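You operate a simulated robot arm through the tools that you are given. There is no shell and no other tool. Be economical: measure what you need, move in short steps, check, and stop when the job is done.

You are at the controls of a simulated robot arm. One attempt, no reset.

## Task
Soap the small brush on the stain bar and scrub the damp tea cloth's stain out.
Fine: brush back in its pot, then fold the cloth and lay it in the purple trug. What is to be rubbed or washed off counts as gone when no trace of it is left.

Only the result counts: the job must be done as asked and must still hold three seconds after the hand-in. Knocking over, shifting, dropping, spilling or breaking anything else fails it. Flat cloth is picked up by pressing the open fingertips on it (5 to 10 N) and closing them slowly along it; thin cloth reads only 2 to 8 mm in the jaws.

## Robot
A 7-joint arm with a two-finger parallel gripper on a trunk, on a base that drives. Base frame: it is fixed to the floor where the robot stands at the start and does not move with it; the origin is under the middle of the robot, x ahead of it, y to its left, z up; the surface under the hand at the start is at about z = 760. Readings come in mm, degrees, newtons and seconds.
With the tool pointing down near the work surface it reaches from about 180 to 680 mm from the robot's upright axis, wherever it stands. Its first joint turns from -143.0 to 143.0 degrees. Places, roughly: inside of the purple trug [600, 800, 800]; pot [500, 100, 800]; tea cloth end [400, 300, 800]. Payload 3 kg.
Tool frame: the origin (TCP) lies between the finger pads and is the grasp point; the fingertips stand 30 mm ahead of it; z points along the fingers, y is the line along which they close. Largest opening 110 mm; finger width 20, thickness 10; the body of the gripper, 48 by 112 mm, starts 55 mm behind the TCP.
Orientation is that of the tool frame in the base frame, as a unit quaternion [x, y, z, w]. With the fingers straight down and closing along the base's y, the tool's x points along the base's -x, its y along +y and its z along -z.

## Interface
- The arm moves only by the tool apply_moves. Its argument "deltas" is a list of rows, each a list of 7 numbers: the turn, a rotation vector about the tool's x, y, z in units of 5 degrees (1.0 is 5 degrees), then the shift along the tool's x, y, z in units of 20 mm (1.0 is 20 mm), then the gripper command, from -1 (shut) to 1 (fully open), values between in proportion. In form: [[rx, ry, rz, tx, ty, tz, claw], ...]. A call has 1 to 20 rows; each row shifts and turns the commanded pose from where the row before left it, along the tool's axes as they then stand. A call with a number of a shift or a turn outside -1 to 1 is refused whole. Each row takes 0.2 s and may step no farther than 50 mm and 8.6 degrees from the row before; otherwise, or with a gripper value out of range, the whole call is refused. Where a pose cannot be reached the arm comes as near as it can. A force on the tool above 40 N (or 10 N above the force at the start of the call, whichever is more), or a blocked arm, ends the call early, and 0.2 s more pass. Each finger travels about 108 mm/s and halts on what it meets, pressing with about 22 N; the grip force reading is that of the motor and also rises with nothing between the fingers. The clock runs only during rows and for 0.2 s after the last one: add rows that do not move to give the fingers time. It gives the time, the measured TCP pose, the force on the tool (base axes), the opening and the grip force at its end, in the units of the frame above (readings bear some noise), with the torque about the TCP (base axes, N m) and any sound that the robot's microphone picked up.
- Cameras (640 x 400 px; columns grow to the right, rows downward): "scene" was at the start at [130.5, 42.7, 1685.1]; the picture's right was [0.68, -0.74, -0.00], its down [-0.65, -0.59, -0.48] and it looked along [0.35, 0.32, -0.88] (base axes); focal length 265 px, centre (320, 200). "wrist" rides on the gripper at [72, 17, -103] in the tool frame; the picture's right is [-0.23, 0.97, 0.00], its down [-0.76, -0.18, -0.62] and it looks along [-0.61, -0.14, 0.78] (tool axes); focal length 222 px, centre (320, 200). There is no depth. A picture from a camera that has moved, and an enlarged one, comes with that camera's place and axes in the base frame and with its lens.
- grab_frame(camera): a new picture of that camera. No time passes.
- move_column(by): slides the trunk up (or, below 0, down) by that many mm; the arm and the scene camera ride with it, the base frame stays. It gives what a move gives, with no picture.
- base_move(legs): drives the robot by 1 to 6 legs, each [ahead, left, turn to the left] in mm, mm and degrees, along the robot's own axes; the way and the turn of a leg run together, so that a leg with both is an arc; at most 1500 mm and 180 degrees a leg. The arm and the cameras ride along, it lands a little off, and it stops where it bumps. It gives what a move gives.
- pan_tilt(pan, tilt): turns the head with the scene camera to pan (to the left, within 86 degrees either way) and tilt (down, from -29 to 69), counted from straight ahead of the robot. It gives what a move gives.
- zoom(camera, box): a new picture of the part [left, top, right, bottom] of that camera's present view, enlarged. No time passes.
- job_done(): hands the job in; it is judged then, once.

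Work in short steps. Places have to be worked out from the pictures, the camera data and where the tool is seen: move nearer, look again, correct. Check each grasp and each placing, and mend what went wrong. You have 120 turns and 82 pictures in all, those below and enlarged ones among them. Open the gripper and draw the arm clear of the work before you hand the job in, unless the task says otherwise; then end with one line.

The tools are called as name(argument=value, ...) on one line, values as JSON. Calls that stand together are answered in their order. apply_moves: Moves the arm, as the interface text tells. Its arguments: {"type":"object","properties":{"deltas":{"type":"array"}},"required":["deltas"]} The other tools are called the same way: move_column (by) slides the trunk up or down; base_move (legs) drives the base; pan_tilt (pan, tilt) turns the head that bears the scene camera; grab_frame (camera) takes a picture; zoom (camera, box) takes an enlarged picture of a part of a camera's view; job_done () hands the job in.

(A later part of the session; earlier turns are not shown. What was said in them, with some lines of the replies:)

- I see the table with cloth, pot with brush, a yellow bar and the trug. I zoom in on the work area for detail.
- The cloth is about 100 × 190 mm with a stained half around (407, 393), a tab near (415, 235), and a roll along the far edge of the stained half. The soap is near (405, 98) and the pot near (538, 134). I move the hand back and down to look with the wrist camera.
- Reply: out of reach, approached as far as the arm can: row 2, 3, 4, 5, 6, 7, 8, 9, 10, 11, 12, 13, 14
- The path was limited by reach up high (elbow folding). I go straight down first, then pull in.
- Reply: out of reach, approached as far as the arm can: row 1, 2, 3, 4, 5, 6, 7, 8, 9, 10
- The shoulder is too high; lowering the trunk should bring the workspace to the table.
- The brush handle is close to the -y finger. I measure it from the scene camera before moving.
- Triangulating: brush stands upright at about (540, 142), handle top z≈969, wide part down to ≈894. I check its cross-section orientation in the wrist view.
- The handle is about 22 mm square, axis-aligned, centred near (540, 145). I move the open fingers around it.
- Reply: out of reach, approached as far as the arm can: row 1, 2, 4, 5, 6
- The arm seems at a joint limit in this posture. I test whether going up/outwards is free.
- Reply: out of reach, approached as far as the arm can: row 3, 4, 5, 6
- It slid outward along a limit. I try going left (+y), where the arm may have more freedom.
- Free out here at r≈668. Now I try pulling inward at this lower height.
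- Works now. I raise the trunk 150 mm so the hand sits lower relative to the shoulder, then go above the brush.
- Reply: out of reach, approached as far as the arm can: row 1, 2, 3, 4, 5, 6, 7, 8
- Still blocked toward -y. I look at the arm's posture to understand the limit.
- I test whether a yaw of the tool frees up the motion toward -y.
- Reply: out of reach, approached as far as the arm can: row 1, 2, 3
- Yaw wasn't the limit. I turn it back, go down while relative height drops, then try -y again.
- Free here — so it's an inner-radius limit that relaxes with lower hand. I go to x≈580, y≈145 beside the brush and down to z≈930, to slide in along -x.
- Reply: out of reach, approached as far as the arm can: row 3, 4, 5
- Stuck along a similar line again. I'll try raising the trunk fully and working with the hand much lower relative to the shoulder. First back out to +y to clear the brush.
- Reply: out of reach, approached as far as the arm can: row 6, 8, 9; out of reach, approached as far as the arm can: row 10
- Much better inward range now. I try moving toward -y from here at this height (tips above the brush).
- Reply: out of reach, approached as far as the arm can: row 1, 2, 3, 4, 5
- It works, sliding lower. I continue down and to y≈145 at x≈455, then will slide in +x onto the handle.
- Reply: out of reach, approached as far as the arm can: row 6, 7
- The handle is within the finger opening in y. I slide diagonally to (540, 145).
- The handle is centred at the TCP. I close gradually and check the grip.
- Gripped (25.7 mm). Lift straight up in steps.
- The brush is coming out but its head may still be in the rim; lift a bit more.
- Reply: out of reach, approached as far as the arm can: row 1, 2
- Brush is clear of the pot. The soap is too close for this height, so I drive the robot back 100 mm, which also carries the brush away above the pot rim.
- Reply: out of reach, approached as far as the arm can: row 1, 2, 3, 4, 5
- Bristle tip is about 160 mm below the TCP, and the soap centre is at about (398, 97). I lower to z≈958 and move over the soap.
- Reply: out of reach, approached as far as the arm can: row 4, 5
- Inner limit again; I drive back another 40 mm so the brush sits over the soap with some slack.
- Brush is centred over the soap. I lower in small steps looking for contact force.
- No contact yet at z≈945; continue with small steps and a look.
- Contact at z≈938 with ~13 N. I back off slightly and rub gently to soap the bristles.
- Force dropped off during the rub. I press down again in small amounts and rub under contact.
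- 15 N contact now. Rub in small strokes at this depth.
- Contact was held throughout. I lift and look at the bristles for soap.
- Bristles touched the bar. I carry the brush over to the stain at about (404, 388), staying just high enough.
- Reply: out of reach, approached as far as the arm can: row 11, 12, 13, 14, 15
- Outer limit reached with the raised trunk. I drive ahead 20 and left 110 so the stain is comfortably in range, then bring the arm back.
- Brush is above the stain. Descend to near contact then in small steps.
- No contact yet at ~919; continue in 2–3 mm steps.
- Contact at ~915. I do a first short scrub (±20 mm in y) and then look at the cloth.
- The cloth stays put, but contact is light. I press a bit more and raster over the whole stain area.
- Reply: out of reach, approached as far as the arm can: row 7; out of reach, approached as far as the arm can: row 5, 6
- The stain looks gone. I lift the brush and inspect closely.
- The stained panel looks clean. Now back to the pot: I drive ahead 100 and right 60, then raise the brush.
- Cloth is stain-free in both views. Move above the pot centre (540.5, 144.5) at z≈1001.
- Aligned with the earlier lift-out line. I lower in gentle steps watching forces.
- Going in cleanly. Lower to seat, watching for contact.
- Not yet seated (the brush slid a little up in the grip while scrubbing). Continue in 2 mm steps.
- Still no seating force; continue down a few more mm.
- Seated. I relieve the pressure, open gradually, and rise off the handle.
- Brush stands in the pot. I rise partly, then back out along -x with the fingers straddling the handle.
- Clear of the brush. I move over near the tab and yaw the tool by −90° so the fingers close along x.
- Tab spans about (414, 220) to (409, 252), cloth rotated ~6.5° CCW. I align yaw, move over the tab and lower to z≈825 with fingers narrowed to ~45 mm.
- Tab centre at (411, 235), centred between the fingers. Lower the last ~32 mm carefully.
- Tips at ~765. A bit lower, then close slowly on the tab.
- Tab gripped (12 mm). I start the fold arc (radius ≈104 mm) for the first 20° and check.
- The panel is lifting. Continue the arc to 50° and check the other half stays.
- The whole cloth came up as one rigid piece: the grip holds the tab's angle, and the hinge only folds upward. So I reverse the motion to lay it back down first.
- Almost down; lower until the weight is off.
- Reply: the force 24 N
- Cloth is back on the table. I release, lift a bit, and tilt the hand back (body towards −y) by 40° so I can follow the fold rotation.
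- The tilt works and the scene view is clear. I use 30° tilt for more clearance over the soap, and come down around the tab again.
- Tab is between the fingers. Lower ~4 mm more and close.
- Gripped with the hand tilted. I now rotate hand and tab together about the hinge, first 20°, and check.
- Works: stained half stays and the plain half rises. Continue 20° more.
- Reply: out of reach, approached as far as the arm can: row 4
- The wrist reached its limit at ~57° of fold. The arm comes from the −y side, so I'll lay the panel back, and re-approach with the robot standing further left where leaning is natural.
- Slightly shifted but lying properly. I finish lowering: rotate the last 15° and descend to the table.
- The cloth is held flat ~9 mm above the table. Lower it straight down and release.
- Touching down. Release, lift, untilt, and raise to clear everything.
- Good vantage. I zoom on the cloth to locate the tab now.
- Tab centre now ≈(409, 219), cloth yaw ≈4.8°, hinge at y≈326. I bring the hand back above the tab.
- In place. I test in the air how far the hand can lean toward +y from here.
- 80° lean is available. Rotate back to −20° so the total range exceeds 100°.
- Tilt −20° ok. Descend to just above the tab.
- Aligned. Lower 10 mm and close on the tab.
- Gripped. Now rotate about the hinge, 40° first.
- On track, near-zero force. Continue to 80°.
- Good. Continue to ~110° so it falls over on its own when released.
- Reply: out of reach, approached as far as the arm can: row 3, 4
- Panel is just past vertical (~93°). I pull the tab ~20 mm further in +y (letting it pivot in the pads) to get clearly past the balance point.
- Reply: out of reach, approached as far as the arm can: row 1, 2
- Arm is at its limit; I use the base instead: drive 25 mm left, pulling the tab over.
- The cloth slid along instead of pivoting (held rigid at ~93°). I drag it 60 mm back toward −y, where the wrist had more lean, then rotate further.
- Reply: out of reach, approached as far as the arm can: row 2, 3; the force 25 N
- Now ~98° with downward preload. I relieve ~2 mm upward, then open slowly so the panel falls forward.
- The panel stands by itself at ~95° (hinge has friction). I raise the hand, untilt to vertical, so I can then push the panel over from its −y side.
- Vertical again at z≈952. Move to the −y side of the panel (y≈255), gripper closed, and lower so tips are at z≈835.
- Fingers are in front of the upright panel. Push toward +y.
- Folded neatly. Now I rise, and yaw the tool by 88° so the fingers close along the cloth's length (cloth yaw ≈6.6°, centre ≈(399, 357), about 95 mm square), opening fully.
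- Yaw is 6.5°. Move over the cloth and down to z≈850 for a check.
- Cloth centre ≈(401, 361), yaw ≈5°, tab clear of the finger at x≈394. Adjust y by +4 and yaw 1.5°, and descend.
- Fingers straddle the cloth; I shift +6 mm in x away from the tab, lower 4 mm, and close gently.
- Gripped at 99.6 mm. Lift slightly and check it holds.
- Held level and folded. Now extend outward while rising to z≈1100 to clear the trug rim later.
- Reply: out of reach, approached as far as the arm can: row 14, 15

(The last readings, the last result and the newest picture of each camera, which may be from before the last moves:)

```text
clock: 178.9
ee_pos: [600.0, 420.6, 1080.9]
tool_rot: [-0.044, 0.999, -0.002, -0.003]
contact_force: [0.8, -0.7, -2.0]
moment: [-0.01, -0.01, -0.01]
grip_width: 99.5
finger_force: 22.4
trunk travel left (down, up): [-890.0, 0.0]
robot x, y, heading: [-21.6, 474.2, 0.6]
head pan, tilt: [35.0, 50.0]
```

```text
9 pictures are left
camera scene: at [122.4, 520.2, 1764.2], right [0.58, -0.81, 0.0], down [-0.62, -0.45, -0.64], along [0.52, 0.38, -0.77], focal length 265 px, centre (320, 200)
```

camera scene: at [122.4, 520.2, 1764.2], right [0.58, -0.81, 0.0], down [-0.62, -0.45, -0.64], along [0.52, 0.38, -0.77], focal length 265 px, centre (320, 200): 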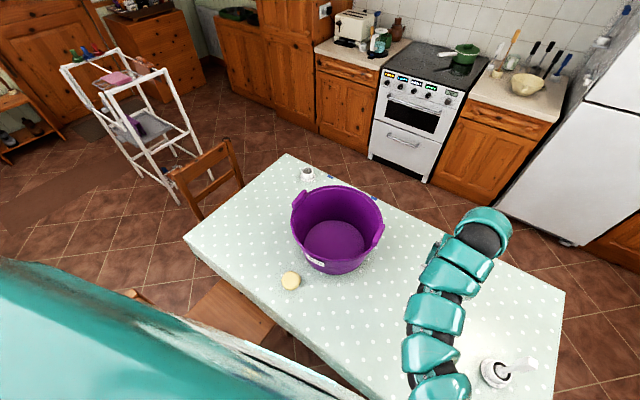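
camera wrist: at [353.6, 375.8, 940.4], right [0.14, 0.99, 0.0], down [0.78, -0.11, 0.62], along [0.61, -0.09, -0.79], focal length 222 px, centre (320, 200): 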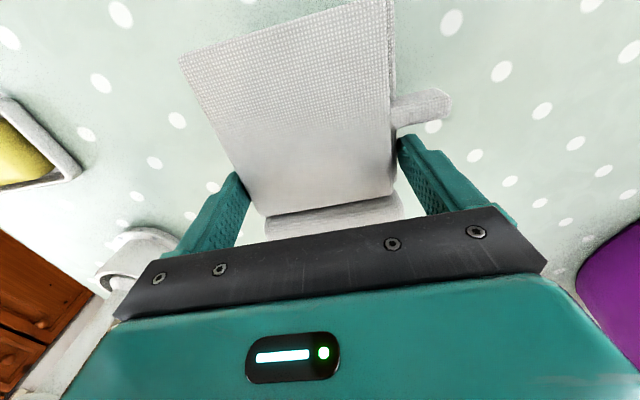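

I zoom on the trug to fix its geometry.

zoom(camera="scene", box=[270, 170, 400, 285])

```text
3.48 times, centred on (335, 228) of scene
camera zoom: at [122.4, 520.2, 1764.2], right [0.58, -0.81, 0.0], down [-0.62, -0.45, -0.64], along [0.52, 0.38, -0.77], focal length 923 px, centre (268, 104)
```

zoom: 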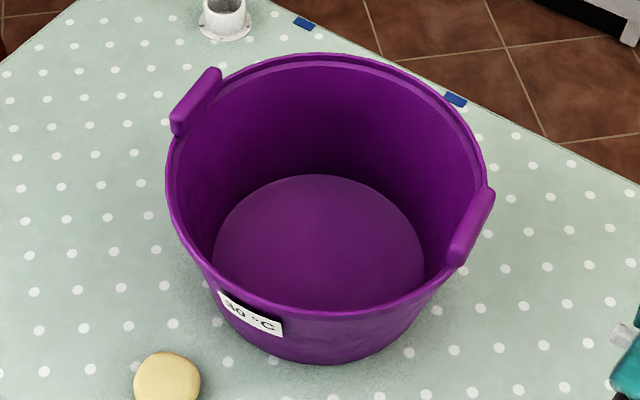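

Trug: centre ≈(640, 813), rim z≈925 (handles ≈955), floor radius ≈130. I drive ahead 55 and left 120, then swing the cloth over the trug at z≈1080.

base_move(legs=[[0, 120, 0], [55, 0, 0]])

apply_moves(deltas=[[0, 0, 0, 0, 1, 0, 0.3], [0, 0, 0, 0, 1, 0, 0.3], [0, 0, 0, 0, 1, 0, 0.3], [0, 0, 0, 0, 1, 0, 0.3], [0, 0, 0, 0, 1, 0, 0.3], [0, 0, 0, 0, 1, 0, 0.3], [0, 0, 0, -0.05, 1, 0, 0.3], [0, 0, 0, -0.05, 1, 0, 0.3], [0, 0, 0, -0.05, 1, 0, 0.3], [0, 0, 0, -0.05, 1, 0, 0.3], [0, 0, 0, -0.05, 1, 0, 0.3], [0, 0, 0, -0.05, 1, 0, 0.3], [0, 0, 0, 0, 0, 0, 0.3]])

```text
clock: 180.7
ee_pos: [653.1, 544.5, 1079.5]
tool_rot: [-0.046, 0.999, -0.002, -0.004]
contact_force: [0.7, 0.1, -3.2]
moment: [-0.01, 0.0, -0.03]
grip_width: 99.4
finger_force: 22.0
trunk travel left (down, up): [-890.0, 0.0]
robot x, y, heading: [28.2, 596.9, 1.0]
head pan, tilt: [35.0, 50.0]
```

```text
clock: 183.5
ee_pos: [635.1, 782.6, 1080.2]
tool_rot: [-0.046, 0.999, -0.001, -0.003]
contact_force: [-1.1, -0.1, -2.7]
moment: [0.01, 0.01, 0.01]
grip_width: 99.3
finger_force: 21.2
trunk travel left (down, up): [-890.0, 0.0]
robot x, y, heading: [27.9, 597.7, 0.8]
head pan, tilt: [35.0, 50.0]
```

Nearly there. Shift to (650, 808) and check the view.

apply_moves(deltas=[[0, 0, 0, -0.43, 0.6, 0, 0.3], [0, 0, 0, -0.43, 0.6, 0, 0.3], [0, 0, 0, 0, 0, 0, 0.3]])

zoom(camera="scene", box=[220, 80, 480, 290])

grab_frame(camera="wrist")

```text
clock: 184.3
ee_pos: [651.7, 808.8, 1081.7]
tool_rot: [-0.046, 0.999, -0.002, -0.002]
contact_force: [-0.4, -0.9, -1.7]
moment: [0.01, -0.02, -0.01]
grip_width: 99.6
finger_force: 22.0
trunk travel left (down, up): [-890.0, 0.0]
robot x, y, heading: [24.4, 594.7, 0.9]
head pan, tilt: [35.0, 50.0]
```

```text
1.90 times, centred on (350, 185) of scene
camera zoom: at [174.1, 641.3, 1764.3], right [0.59, -0.81, 0.0], down [-0.62, -0.45, -0.64], along [0.52, 0.38, -0.77], focal length 505 px, centre (263, 229)
```

zoom: 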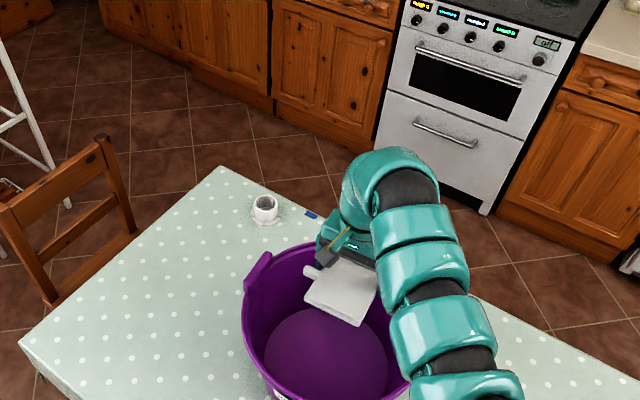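

```text
6 pictures are left
camera wrist: at [577.8, 820.3, 1184.9], right [0.14, 0.99, 0.0], down [0.78, -0.11, 0.62], along [0.61, -0.09, -0.78], focal length 222 px, centre (320, 200)
```

wrist: 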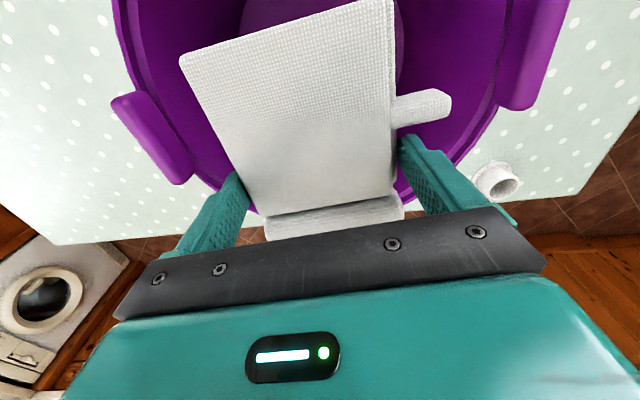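

Cloth is centred over the trug. I lower with the trunk: first 160 mm, then check clearance.

move_column(by=-160)

grab_frame(camera="scene")

```text
clock: 186.1
ee_pos: [651.2, 808.4, 920.5]
tool_rot: [-0.046, 0.999, -0.002, -0.001]
contact_force: [0.0, 0.0, -2.7]
moment: [0.0, 0.01, 0.0]
grip_width: 99.7
finger_force: 21.9
trunk travel left (down, up): [-730.0, 160.0]
robot x, y, heading: [27.3, 592.6, 1.1]
head pan, tilt: [35.0, 50.0]
```

```text
5 pictures are left
camera scene: at [173.9, 641.6, 1604.3], right [0.59, -0.81, 0.0], down [-0.62, -0.45, -0.64], along [0.52, 0.38, -0.77], focal length 265 px, centre (320, 200)
```

scene: 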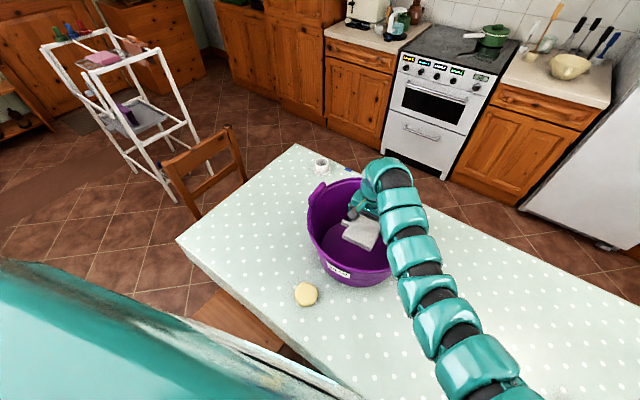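

The arm is roughly horizontal and would come close to the rim if I lowered only by trunk. I instead shift slightly inward and lower with the arm itself, so the forearm slopes upward.

apply_moves(deltas=[[0, 0, 0, 0.69, -0.39, 0, 0.3], [0, 0, 0, 0.69, -0.39, 0, 0.3], [0, 0, 0, 0, 0, 1, 0.3], [0, 0, 0, 0, 0, 1, 0.3], [0, 0, 0, 0, 0, 1, 0.3], [0, 0, 0, 0, 0, 0, 0.3]])

```text
clock: 187.5
ee_pos: [623.6, 790.5, 859.5]
tool_rot: [-0.046, 0.999, -0.002, -0.002]
contact_force: [0.2, -0.4, -2.8]
moment: [-0.01, -0.03, 0.02]
grip_width: 99.6
finger_force: 22.2
trunk travel left (down, up): [-730.0, 160.0]
robot x, y, heading: [25.4, 598.2, 0.9]
head pan, tilt: [35.0, 50.0]
```

Fully reachable. Continue down by arm in steps.

apply_moves(deltas=[[0, 0, 0, 0, 0, 0.8, 0.3], [0, 0, 0, 0, 0, 0.7, 0.3], [0, 0, 0, 0, 0, 0, 0.3]])

grab_frame(camera="scene")

```text
clock: 188.3
ee_pos: [624.0, 790.8, 831.3]
tool_rot: [-0.046, 0.999, -0.003, -0.003]
contact_force: [-0.1, -0.2, -3.7]
moment: [-0.03, -0.04, 0.0]
grip_width: 99.7
finger_force: 21.5
trunk travel left (down, up): [-730.0, 160.0]
robot x, y, heading: [27.2, 595.4, 1.1]
head pan, tilt: [35.0, 50.0]
```

```text
4 pictures are left
camera scene: at [174.0, 641.6, 1604.3], right [0.59, -0.81, 0.0], down [-0.62, -0.45, -0.64], along [0.52, 0.38, -0.77], focal length 265 px, centre (320, 200)
```

scene: 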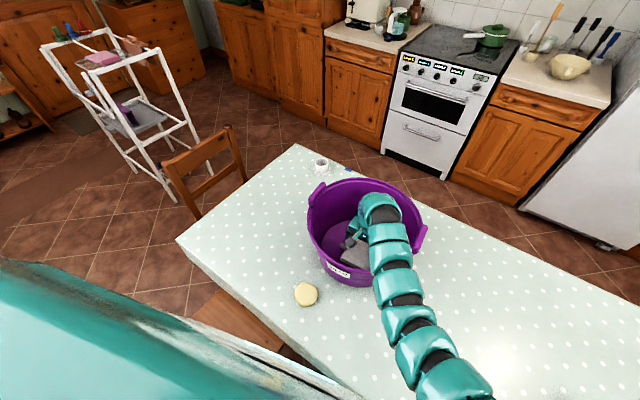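

Clear of the rim. Lower in small steps until the cloth touches the floor of the trug.

apply_moves(deltas=[[0, 0, 0, 0, 0, 0.6, 0.3], [0, 0, 0, 0, 0, 0.4, 0.3], [0, 0, 0, 0, 0, 0, 0.3]])

apply_moves(deltas=[[0, 0, 0, 0, 0, 0.25, 0.3], [0, 0, 0, 0, 0, 0, 0.3]])

apply_moves(deltas=[[0, 0, 0, 0, 0, 0.2, 0.3], [0, 0, 0, 0, 0, 0, 0.3]])

```text
clock: 189.1
ee_pos: [624.7, 790.9, 811.1]
tool_rot: [-0.046, 0.999, -0.002, -0.001]
contact_force: [-0.6, 0.6, -2.9]
moment: [0.02, -0.05, -0.02]
grip_width: 99.7
finger_force: 22.2
trunk travel left (down, up): [-730.0, 160.0]
robot x, y, heading: [24.6, 594.9, 1.0]
head pan, tilt: [35.0, 50.0]
```

```text
clock: 189.7
ee_pos: [624.0, 791.0, 804.9]
tool_rot: [-0.046, 0.999, -0.003, -0.001]
contact_force: [0.3, 0.1, -2.2]
moment: [-0.03, -0.04, 0.01]
grip_width: 99.6
finger_force: 21.9
trunk travel left (down, up): [-730.0, 160.0]
robot x, y, heading: [27.0, 597.6, 0.9]
head pan, tilt: [35.0, 50.0]
```

```text
clock: 190.3
ee_pos: [625.6, 791.3, 801.6]
tool_rot: [-0.045, 0.999, -0.002, -0.001]
contact_force: [-0.6, -0.2, -3.2]
moment: [-0.02, -0.01, -0.01]
grip_width: 99.9
finger_force: 21.7
trunk travel left (down, up): [-730.0, 160.0]
robot x, y, heading: [30.0, 594.5, 1.1]
head pan, tilt: [35.0, 50.0]
```

apply_moves(deltas=[[0, 0, 0, 0, 0, 0.15, 0.3], [0, 0, 0, 0, 0, 0, 0.3]])

apply_moves(deltas=[[0, 0, 0, 0, 0, 0.1, 0.3], [0, 0, 0, 0, 0, 0, 0.3]])

```text
clock: 190.9
ee_pos: [625.1, 790.0, 801.2]
tool_rot: [-0.047, 0.999, -0.001, 0.001]
contact_force: [-0.7, -4.3, 17.9]
moment: [-0.42, 0.41, 0.24]
grip_width: 99.6
finger_force: 22.0
trunk travel left (down, up): [-730.0, 160.0]
robot x, y, heading: [28.8, 594.7, 0.8]
head pan, tilt: [35.0, 50.0]
```

```text
clock: 191.5
ee_pos: [623.8, 790.5, 798.8]
tool_rot: [-0.046, 0.999, -0.001, 0.0]
contact_force: [6.5, 0.3, 24.2]
moment: [0.02, -0.18, 0.01]
grip_width: 99.7
finger_force: 22.0
trunk travel left (down, up): [-730.0, 160.0]
robot x, y, heading: [30.9, 598.5, 0.6]
head pan, tilt: [35.0, 50.0]
```

Touched the floor. I relieve ~3 mm and open the fingers slowly.

apply_moves(deltas=[[0, 0, 0, 0, 0, -0.15, 0.3], [0, 0, 0, 0, 0, 0, 0.8], [0, 0, 0, 0, 0, 0, 0.85], [0, 0, 0, 0, 0, 0, 0.9], [0, 0, 0, 0, 0, 0, 1], [0, 0, 0, 0, 0, 0, 1]])

grab_frame(camera="wrist")

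```text
clock: 192.9
ee_pos: [623.7, 790.3, 798.5]
tool_rot: [-0.046, 0.999, -0.002, -0.001]
contact_force: [0.0, -0.7, -0.4]
moment: [0.0, 0.02, 0.02]
grip_width: 109.8
finger_force: 0.0
trunk travel left (down, up): [-730.0, 160.0]
robot x, y, heading: [29.2, 600.6, 1.1]
head pan, tilt: [35.0, 50.0]
```

```text
3 pictures are left
camera wrist: at [550.8, 801.7, 903.1], right [0.14, 0.99, 0.0], down [0.78, -0.1, 0.62], along [0.61, -0.09, -0.78], focal length 222 px, centre (320, 200)
```

wrist: 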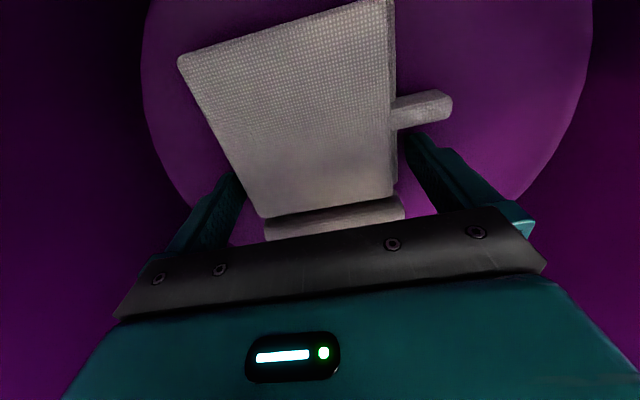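

The cloth lies folded on the trug floor and is released. Retrace upward: arm up 120 mm, then trunk up.

apply_moves(deltas=[[0, 0, 0, 0, 0, -0.3, 1], [0, 0, 0, 0, 0, -0.6, 1], [0, 0, 0, 0, 0, -1, 1], [0, 0, 0, 0, 0, -1, 1], [0, 0, 0, 0, 0, -1, 1], [0, 0, 0, 0, 0, -1, 1], [0, 0, 0, 0, 0, -1, 1], [0, 0, 0, 0, 0, 0, 1]])

move_column(by=160)

apply_moves(deltas=[[0, 0, 0, 0, -1, 0, 1], [0, 0, 0, 0, -1, 0, 1], [0, 0, 0, 0, -1, 0, 1], [0, 0, 0, 0, -1, 0, 1], [0, 0, 0, 0, -1, 0, 1], [0, 0, 0, 0, -1, 0, 1], [0, 0, 0, 0, -1, 0, 1], [0, 0, 0, 0, -1, 0, 1], [0, 0, 0, 0, -1, 0, 1], [0, 0, 0, 0, -1, 0, 1], [0, 0, 0, 0, -1, 0, 1], [0, 0, 0, 0, -1, 0, 1], [0, 0, 0, 0, 0, 0, 1]])

grab_frame(camera="scene")

```text
clock: 194.7
ee_pos: [625.0, 788.4, 919.0]
tool_rot: [-0.046, 0.999, -0.002, -0.001]
contact_force: [-0.4, -0.9, 0.3]
moment: [0.03, 0.03, 0.03]
grip_width: 110.0
finger_force: 0.1
trunk travel left (down, up): [-730.0, 160.0]
robot x, y, heading: [27.9, 593.0, 0.8]
head pan, tilt: [35.0, 50.0]
```

```text
clock: 196.5
ee_pos: [625.1, 789.1, 1078.5]
tool_rot: [-0.047, 0.999, -0.002, -0.002]
contact_force: [-0.2, 0.6, 0.4]
moment: [0.0, 0.0, 0.02]
grip_width: 110.0
finger_force: 0.1
trunk travel left (down, up): [-890.0, 0.0]
robot x, y, heading: [31.9, 598.2, 0.8]
head pan, tilt: [35.0, 50.0]
```

```text
clock: 199.3
ee_pos: [646.6, 550.1, 1081.1]
tool_rot: [-0.045, 0.999, -0.002, -0.002]
contact_force: [0.3, -1.4, -0.6]
moment: [-0.02, -0.01, -0.01]
grip_width: 110.0
finger_force: 0.1
trunk travel left (down, up): [-890.0, 0.0]
robot x, y, heading: [29.3, 597.2, 0.6]
head pan, tilt: [35.0, 50.0]
```

```text
2 pictures are left
camera scene: at [173.6, 641.9, 1764.3], right [0.59, -0.81, 0.0], down [-0.62, -0.45, -0.64], along [0.52, 0.38, -0.77], focal length 265 px, centre (320, 200)
```

scene: 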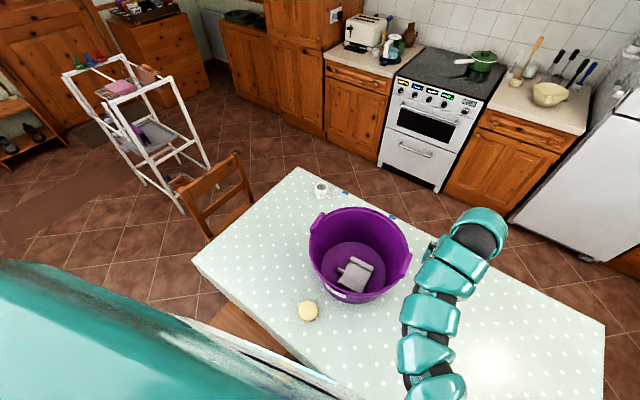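

The folded cloth lies in the trug, the brush is in its pot, and the arm is clear with an open gripper. I hand the job in.

job_done()

```text
The job is handed in.
```

The stain is scrubbed out with no trace visible in the pictures, the brush is back in its pot, and the folded cloth lies in the purple trug; the job is handed in.
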